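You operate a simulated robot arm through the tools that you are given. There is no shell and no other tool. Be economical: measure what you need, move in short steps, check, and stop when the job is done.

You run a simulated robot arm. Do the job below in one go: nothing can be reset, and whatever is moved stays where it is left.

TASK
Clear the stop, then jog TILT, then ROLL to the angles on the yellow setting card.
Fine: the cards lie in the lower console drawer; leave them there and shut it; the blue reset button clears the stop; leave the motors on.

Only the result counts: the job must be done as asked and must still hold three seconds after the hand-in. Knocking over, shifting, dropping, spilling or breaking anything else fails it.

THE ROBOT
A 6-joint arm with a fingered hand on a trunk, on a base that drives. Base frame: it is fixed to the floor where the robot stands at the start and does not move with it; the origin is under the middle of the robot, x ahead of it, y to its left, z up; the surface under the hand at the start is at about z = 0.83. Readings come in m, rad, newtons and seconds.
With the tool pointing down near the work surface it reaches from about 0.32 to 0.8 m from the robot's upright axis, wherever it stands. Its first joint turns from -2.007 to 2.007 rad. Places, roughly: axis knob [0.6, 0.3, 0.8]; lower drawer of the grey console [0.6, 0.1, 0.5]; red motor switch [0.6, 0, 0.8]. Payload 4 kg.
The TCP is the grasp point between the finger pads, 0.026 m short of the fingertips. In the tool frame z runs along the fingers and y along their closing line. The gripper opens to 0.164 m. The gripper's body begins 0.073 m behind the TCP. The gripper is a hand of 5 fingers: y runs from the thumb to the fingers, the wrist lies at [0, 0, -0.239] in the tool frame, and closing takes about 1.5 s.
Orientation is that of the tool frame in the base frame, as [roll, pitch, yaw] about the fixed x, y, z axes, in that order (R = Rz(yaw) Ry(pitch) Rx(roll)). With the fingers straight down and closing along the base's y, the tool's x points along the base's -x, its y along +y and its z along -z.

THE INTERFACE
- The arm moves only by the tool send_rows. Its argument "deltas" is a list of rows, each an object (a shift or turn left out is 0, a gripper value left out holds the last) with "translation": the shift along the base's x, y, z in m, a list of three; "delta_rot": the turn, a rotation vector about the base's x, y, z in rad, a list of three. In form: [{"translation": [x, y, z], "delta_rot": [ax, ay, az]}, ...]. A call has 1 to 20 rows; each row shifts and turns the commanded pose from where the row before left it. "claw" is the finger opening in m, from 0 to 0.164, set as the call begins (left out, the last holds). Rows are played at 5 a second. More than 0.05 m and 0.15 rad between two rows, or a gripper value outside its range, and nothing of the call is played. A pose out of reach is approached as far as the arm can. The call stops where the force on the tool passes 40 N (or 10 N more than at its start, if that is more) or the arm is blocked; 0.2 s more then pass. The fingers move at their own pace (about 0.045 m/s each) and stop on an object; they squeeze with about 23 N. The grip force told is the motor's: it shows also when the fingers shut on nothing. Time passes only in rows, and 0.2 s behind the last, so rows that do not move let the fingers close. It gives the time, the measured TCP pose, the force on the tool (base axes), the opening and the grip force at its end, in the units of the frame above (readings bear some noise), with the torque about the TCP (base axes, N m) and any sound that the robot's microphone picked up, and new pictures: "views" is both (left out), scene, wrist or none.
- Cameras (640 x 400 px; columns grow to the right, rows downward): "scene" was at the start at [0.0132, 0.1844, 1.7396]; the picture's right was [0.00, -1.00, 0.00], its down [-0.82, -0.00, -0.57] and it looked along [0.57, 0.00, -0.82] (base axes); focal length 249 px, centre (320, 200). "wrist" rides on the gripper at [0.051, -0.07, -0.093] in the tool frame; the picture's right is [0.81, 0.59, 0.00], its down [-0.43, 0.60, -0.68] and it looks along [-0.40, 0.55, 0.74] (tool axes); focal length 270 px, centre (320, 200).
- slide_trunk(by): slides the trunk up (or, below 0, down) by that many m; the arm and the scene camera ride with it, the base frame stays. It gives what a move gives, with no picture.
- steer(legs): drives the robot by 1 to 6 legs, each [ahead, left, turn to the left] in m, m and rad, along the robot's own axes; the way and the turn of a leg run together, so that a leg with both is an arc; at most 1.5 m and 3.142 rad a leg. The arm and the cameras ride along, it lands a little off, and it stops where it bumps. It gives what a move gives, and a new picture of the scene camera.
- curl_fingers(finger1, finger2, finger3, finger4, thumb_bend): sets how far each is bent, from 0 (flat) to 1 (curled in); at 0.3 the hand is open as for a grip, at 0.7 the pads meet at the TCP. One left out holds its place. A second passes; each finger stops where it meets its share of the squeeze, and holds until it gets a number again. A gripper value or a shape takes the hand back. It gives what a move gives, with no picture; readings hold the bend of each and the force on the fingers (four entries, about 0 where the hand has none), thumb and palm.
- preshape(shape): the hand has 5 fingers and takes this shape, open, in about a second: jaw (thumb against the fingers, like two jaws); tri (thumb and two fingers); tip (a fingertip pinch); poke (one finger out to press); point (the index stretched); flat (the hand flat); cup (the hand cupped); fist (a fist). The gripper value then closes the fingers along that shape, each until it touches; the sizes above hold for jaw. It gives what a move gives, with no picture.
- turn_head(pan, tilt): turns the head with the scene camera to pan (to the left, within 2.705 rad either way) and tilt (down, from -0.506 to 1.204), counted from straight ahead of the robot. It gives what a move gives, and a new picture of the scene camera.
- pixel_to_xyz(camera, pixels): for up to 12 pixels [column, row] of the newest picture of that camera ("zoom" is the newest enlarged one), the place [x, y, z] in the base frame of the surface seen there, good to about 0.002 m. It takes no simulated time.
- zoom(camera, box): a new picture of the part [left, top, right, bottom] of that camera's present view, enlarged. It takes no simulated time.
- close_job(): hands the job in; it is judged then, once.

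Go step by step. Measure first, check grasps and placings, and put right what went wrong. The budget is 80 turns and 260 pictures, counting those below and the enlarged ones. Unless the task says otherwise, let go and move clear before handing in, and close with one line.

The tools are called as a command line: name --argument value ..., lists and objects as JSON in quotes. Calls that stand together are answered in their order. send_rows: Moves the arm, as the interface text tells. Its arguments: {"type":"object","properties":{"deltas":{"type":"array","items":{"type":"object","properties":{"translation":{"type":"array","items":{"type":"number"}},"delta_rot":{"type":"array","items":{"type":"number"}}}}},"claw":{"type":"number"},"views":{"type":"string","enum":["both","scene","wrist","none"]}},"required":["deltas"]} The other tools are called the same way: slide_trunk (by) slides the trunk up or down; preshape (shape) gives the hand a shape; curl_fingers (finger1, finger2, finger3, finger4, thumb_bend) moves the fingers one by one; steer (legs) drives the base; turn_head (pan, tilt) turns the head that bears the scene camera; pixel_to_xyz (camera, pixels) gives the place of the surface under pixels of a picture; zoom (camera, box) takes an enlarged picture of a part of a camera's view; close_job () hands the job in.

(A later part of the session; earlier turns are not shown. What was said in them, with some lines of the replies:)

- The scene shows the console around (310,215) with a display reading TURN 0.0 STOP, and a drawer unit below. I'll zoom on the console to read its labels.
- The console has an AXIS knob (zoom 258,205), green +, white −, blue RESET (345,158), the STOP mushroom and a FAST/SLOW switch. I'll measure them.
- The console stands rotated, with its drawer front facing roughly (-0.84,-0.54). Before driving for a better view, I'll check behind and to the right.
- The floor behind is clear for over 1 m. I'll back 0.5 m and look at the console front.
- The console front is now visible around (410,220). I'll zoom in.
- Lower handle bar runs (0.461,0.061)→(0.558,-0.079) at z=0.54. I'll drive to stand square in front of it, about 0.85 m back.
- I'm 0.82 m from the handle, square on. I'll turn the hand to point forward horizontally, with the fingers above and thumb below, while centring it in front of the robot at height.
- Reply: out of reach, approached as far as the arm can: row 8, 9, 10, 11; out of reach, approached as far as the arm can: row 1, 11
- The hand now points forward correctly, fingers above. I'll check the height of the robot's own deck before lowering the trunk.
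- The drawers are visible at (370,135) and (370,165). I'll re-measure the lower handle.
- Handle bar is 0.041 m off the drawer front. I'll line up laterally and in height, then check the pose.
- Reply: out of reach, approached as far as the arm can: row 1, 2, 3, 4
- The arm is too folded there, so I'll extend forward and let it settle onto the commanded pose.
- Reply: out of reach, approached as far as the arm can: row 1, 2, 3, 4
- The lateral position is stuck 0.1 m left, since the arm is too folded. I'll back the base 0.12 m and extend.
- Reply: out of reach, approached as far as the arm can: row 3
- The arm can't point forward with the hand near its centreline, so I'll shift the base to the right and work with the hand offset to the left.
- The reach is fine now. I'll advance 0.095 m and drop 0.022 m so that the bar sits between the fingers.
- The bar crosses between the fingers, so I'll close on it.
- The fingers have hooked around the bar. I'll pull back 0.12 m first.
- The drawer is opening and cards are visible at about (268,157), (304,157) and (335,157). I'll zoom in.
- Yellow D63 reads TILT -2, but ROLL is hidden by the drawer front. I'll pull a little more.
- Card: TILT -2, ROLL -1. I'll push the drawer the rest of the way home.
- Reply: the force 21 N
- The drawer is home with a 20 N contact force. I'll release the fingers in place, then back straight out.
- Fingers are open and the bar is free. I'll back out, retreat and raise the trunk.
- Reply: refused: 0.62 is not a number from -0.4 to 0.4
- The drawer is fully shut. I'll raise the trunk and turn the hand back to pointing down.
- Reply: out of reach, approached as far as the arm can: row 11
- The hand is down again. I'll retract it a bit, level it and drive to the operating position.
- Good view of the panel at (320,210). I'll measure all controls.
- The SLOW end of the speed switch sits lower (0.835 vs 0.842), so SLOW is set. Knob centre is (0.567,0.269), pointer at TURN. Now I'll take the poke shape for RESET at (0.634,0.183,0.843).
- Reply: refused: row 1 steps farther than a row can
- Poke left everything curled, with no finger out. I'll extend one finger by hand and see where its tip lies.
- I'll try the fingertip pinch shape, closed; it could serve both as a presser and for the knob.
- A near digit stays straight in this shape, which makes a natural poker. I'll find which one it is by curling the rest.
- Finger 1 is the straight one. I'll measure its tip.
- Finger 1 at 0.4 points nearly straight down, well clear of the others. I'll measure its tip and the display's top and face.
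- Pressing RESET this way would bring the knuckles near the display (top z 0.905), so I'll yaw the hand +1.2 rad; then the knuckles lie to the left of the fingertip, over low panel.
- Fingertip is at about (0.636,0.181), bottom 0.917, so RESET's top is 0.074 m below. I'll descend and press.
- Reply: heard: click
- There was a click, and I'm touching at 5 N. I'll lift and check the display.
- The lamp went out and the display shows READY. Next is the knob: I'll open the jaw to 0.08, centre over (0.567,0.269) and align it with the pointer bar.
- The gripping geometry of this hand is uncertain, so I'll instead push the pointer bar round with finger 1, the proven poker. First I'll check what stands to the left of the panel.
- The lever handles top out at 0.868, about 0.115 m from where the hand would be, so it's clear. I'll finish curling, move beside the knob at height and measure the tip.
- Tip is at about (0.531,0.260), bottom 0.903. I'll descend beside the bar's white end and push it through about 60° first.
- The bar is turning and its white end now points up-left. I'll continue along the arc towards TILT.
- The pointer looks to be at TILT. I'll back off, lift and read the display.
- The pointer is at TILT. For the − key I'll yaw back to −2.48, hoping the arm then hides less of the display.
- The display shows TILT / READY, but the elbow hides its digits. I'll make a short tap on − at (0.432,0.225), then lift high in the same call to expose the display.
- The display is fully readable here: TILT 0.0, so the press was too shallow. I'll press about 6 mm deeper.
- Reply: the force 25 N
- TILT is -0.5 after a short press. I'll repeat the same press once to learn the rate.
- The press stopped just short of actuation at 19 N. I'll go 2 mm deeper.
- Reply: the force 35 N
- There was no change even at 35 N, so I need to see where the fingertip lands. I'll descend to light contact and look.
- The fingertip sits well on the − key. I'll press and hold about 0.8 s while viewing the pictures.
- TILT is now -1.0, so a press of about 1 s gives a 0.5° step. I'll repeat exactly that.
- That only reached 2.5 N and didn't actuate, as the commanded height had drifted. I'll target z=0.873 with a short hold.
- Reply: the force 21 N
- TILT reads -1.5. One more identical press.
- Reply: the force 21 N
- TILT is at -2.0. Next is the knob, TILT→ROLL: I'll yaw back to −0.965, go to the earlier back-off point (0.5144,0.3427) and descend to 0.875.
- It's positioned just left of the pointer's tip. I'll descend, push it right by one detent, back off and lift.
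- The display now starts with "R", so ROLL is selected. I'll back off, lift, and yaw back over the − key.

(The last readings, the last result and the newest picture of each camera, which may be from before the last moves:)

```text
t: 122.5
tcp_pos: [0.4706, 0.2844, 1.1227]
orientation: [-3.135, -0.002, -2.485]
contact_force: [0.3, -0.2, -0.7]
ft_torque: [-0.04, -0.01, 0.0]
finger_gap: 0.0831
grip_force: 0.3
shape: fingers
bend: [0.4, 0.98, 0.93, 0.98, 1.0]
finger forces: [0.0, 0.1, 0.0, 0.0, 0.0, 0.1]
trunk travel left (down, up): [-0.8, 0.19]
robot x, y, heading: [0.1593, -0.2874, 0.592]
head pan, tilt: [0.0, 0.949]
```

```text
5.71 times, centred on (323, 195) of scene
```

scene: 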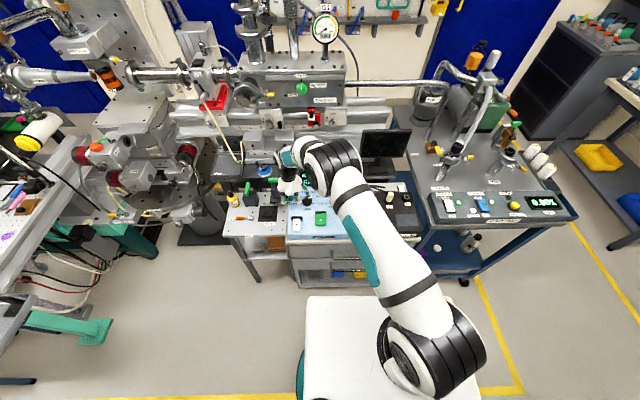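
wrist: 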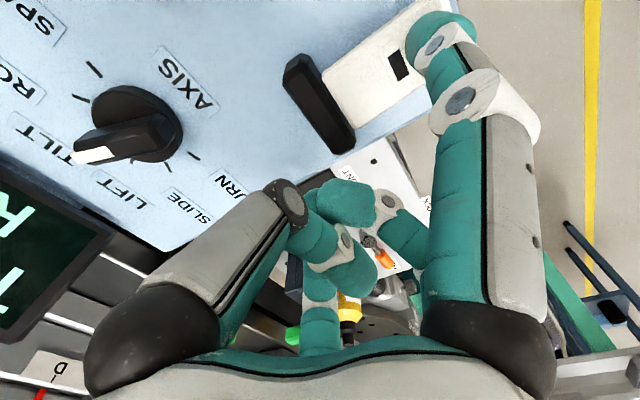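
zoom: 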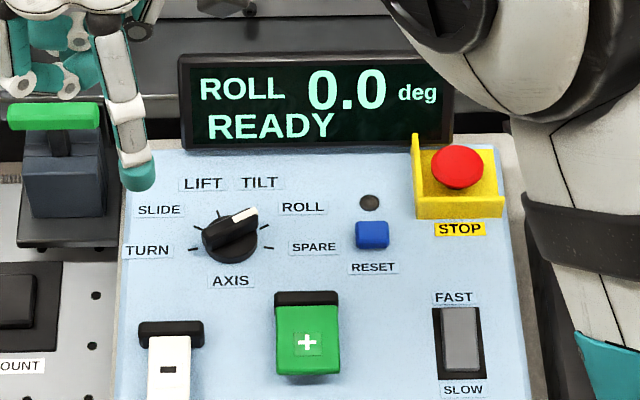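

The display shows ROLL 0.0 READY. I'll use the same press on −.

send_rows --deltas '[{"translation": [0, 0, -0.05]}, {"translation": [0, 0, -0.05]}, {"translation": [0, 0, -0.05]}, {"translation": [0, 0, -0.05]}, {"translation": [0, 0, -0.037]}, {"translation": [0, 0, -0.007]}, {"translation": [0, 0, -0.006]}, {}, {}]' --views "none"

send_rows --deltas '[{"translation": [0, 0, 0.05]}, {"translation": [0, 0, 0.05]}, {"translation": [0, 0, 0.05]}, {"translation": [0, 0, 0.05]}, {"translation": [0, 0, 0.05]}]' --views "none"

zoom --camera "scene" --box '[275, 160, 371, 230]'

```text
t: 124.5
tcp_pos: [0.4702, 0.2857, 0.8754]
orientation: [-3.134, -0.002, -2.485]
contact_force: [1.6, 2.0, 14.1]
ft_torque: [-0.83, 0.49, -0.04]
finger_gap: 0.0845
grip_force: 6.7
shape: fingers
bend: [0.39, 0.98, 0.93, 0.98, 1.0]
finger forces: [13.1, 0.0, 0.0, 0.0, 0.1, 0.0]
trunk travel left (down, up): [-0.8, 0.19]
robot x, y, heading: [0.1658, -0.2929, 0.593]
head pan, tilt: [0.0, 0.949]
```

```text
t: 125.7
tcp_pos: [0.4696, 0.2845, 1.1239]
orientation: [-3.137, -0.001, -2.484]
contact_force: [1.0, 0.8, 1.1]
ft_torque: [0.0, -0.02, 0.02]
finger_gap: 0.0833
grip_force: 0.0
shape: fingers
bend: [0.4, 0.98, 0.93, 0.98, 1.0]
finger forces: [0.1, 0.0, 0.1, 0.0, 0.0, 0.0]
trunk travel left (down, up): [-0.8, 0.19]
robot x, y, heading: [0.1656, -0.2877, 0.586]
head pan, tilt: [0.0, 0.949]
```

```text
5.71 times, centred on (323, 195) of scene
```

zoom: 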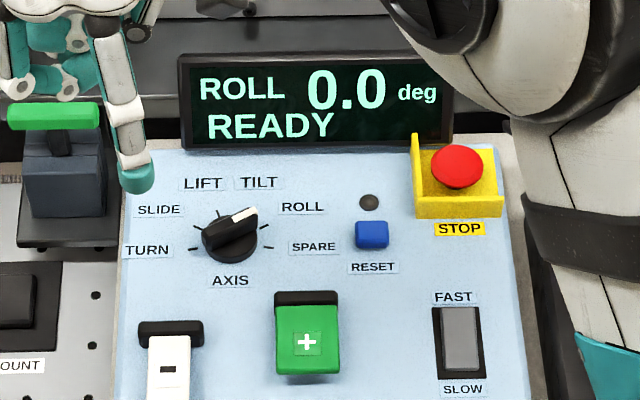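

14 N fell short. I'll go 3 mm deeper.

send_rows --deltas '[{"translation": [0, 0, -0.05]}, {"translation": [0, 0, -0.05]}, {"translation": [0, 0, -0.05]}, {"translation": [0, 0, -0.05]}, {"translation": [0, 0, -0.039]}, {"translation": [0, 0, -0.007]}, {"translation": [0, 0, -0.007]}, {}, {}]' --views "none"

send_rows --deltas '[{"translation": [0, 0, 0.05]}, {"translation": [0, 0, 0.05]}, {"translation": [0, 0, 0.05]}, {"translation": [0, 0, 0.05]}, {"translation": [0, 0, 0.05]}]' --views "none"

zoom --camera "scene" --box '[275, 160, 371, 230]'

```text
t: 127.7
tcp_pos: [0.4707, 0.2846, 0.8699]
orientation: [-3.136, -0.001, -2.483]
contact_force: [1.3, 2.6, 23.6]
ft_torque: [-1.51, 0.97, -0.11]
finger_gap: 0.0883
grip_force: 11.9
shape: fingers
bend: [0.36, 0.98, 0.93, 0.98, 1.0]
finger forces: [22.5, 0.0, 0.1, 0.1, 0.0, 0.1]
trunk travel left (down, up): [-0.8, 0.19]
robot x, y, heading: [0.164, -0.2904, 0.591]
head pan, tilt: [0.0, 0.949]
```

```text
t: 128.9
tcp_pos: [0.4718, 0.2837, 1.1205]
orientation: [-3.135, -0.004, -2.484]
contact_force: [0.2, -0.4, -0.1]
ft_torque: [0.0, -0.01, 0.0]
finger_gap: 0.0834
grip_force: 0.0
shape: fingers
bend: [0.4, 0.98, 0.93, 0.98, 1.0]
finger forces: [0.0, 0.1, 0.0, 0.1, 0.0, 0.1]
trunk travel left (down, up): [-0.8, 0.19]
robot x, y, heading: [0.1613, -0.2933, 0.597]
head pan, tilt: [0.0, 0.949]
```

```text
5.71 times, centred on (323, 195) of scene
```

zoom: 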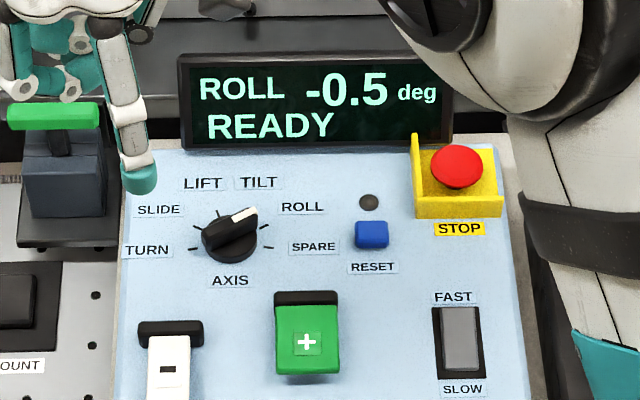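

ROLL reads -0.5. One more press to the same depth.

send_rows --deltas '[{"translation": [0, 0, -0.05]}, {"translation": [0, 0, -0.05]}, {"translation": [0, 0, -0.05]}, {"translation": [0, 0, -0.05]}, {"translation": [0, 0, -0.036]}, {"translation": [0, 0, -0.007]}, {"translation": [0, 0, -0.007]}, {}, {}]' --views "none"

send_rows --deltas '[{"translation": [0, 0, 0.05]}, {"translation": [0, 0, 0.05]}, {"translation": [0, 0, 0.05]}, {"translation": [0, 0, 0.05]}, {"translation": [0, 0, 0.05]}]' --views "none"

zoom --camera "scene" --box '[275, 160, 371, 230]'

```text
t: 130.9
tcp_pos: [0.4712, 0.2849, 0.8717]
orientation: [-3.137, -0.003, -2.482]
contact_force: [0.2, 3.9, 23.2]
ft_torque: [-1.42, 0.91, -0.1]
finger_gap: 0.0867
grip_force: 10.5
shape: fingers
bend: [0.37, 0.98, 0.93, 0.98, 1.0]
finger forces: [21.5, 0.0, 0.1, 0.1, 0.0, 0.0]
trunk travel left (down, up): [-0.8, 0.19]
robot x, y, heading: [0.1658, -0.2912, 0.584]
head pan, tilt: [0.0, 0.949]
```

```text
t: 132.1
tcp_pos: [0.4705, 0.2866, 1.1224]
orientation: [-3.137, -0.005, -2.484]
contact_force: [-1.4, 0.4, 0.5]
ft_torque: [0.02, 0.01, 0.0]
finger_gap: 0.0836
grip_force: 0.0
shape: fingers
bend: [0.4, 0.98, 0.93, 0.98, 1.0]
finger forces: [0.1, 0.1, 0.1, 0.1, 0.0, 0.0]
trunk travel left (down, up): [-0.8, 0.19]
robot x, y, heading: [0.16, -0.2877, 0.596]
head pan, tilt: [0.0, 0.949]
```

```text
5.71 times, centred on (323, 195) of scene
```

zoom: 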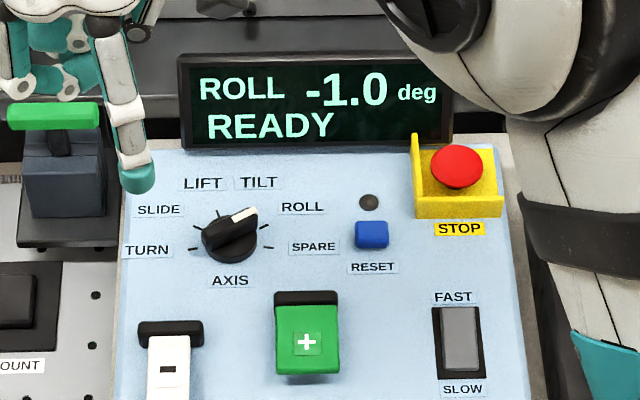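

ROLL reads -1.0 READY. I'll back away, then check the drawer and motor lamp.

steer --legs '[[-0.4, 0, 0]]'

zoom --camera "scene" --box '[230, 130, 430, 255]'

```text
t: 134.5
tcp_pos: [0.1442, 0.0677, 1.1214]
orientation: [-3.136, -0.002, -2.482]
contact_force: [-0.5, -0.3, -0.5]
ft_torque: [0.02, -0.05, 0.0]
finger_gap: 0.0835
grip_force: 0.0
shape: fingers
bend: [0.4, 0.98, 0.93, 0.98, 1.0]
finger forces: [0.0, 0.1, 0.1, 0.0, 0.1, 0.0]
trunk travel left (down, up): [-0.8, 0.19]
robot x, y, heading: [-0.1646, -0.5064, 0.594]
head pan, tilt: [0.0, 0.949]
```

scene: 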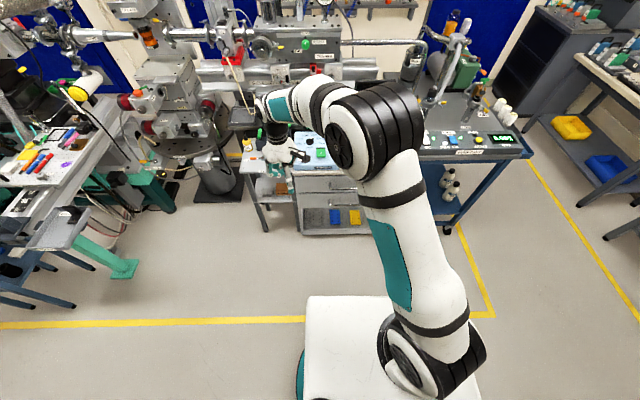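

```text
3.20 times, centred on (330, 192) of scene
```

zoom: 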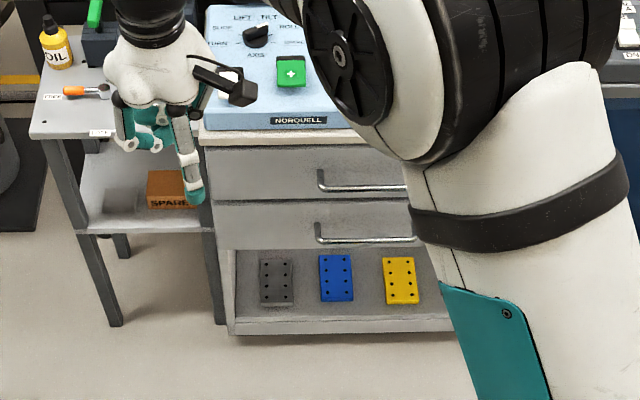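

The drawers are flush and shut, and the hand is clear. The switch itself is behind the arm here, but I never touched it and its lamp was green when last in view. Handing in.

close_job

```text
The job is handed in.
```

The stop is cleared, and the display read TILT -2.0 and then ROLL -1.0, matching the yellow card (D63). The cards are still in the lower drawer, which is shut. I never touched the motor switch; its lamp was lit when last visible, but the arm hid it in the final picture.
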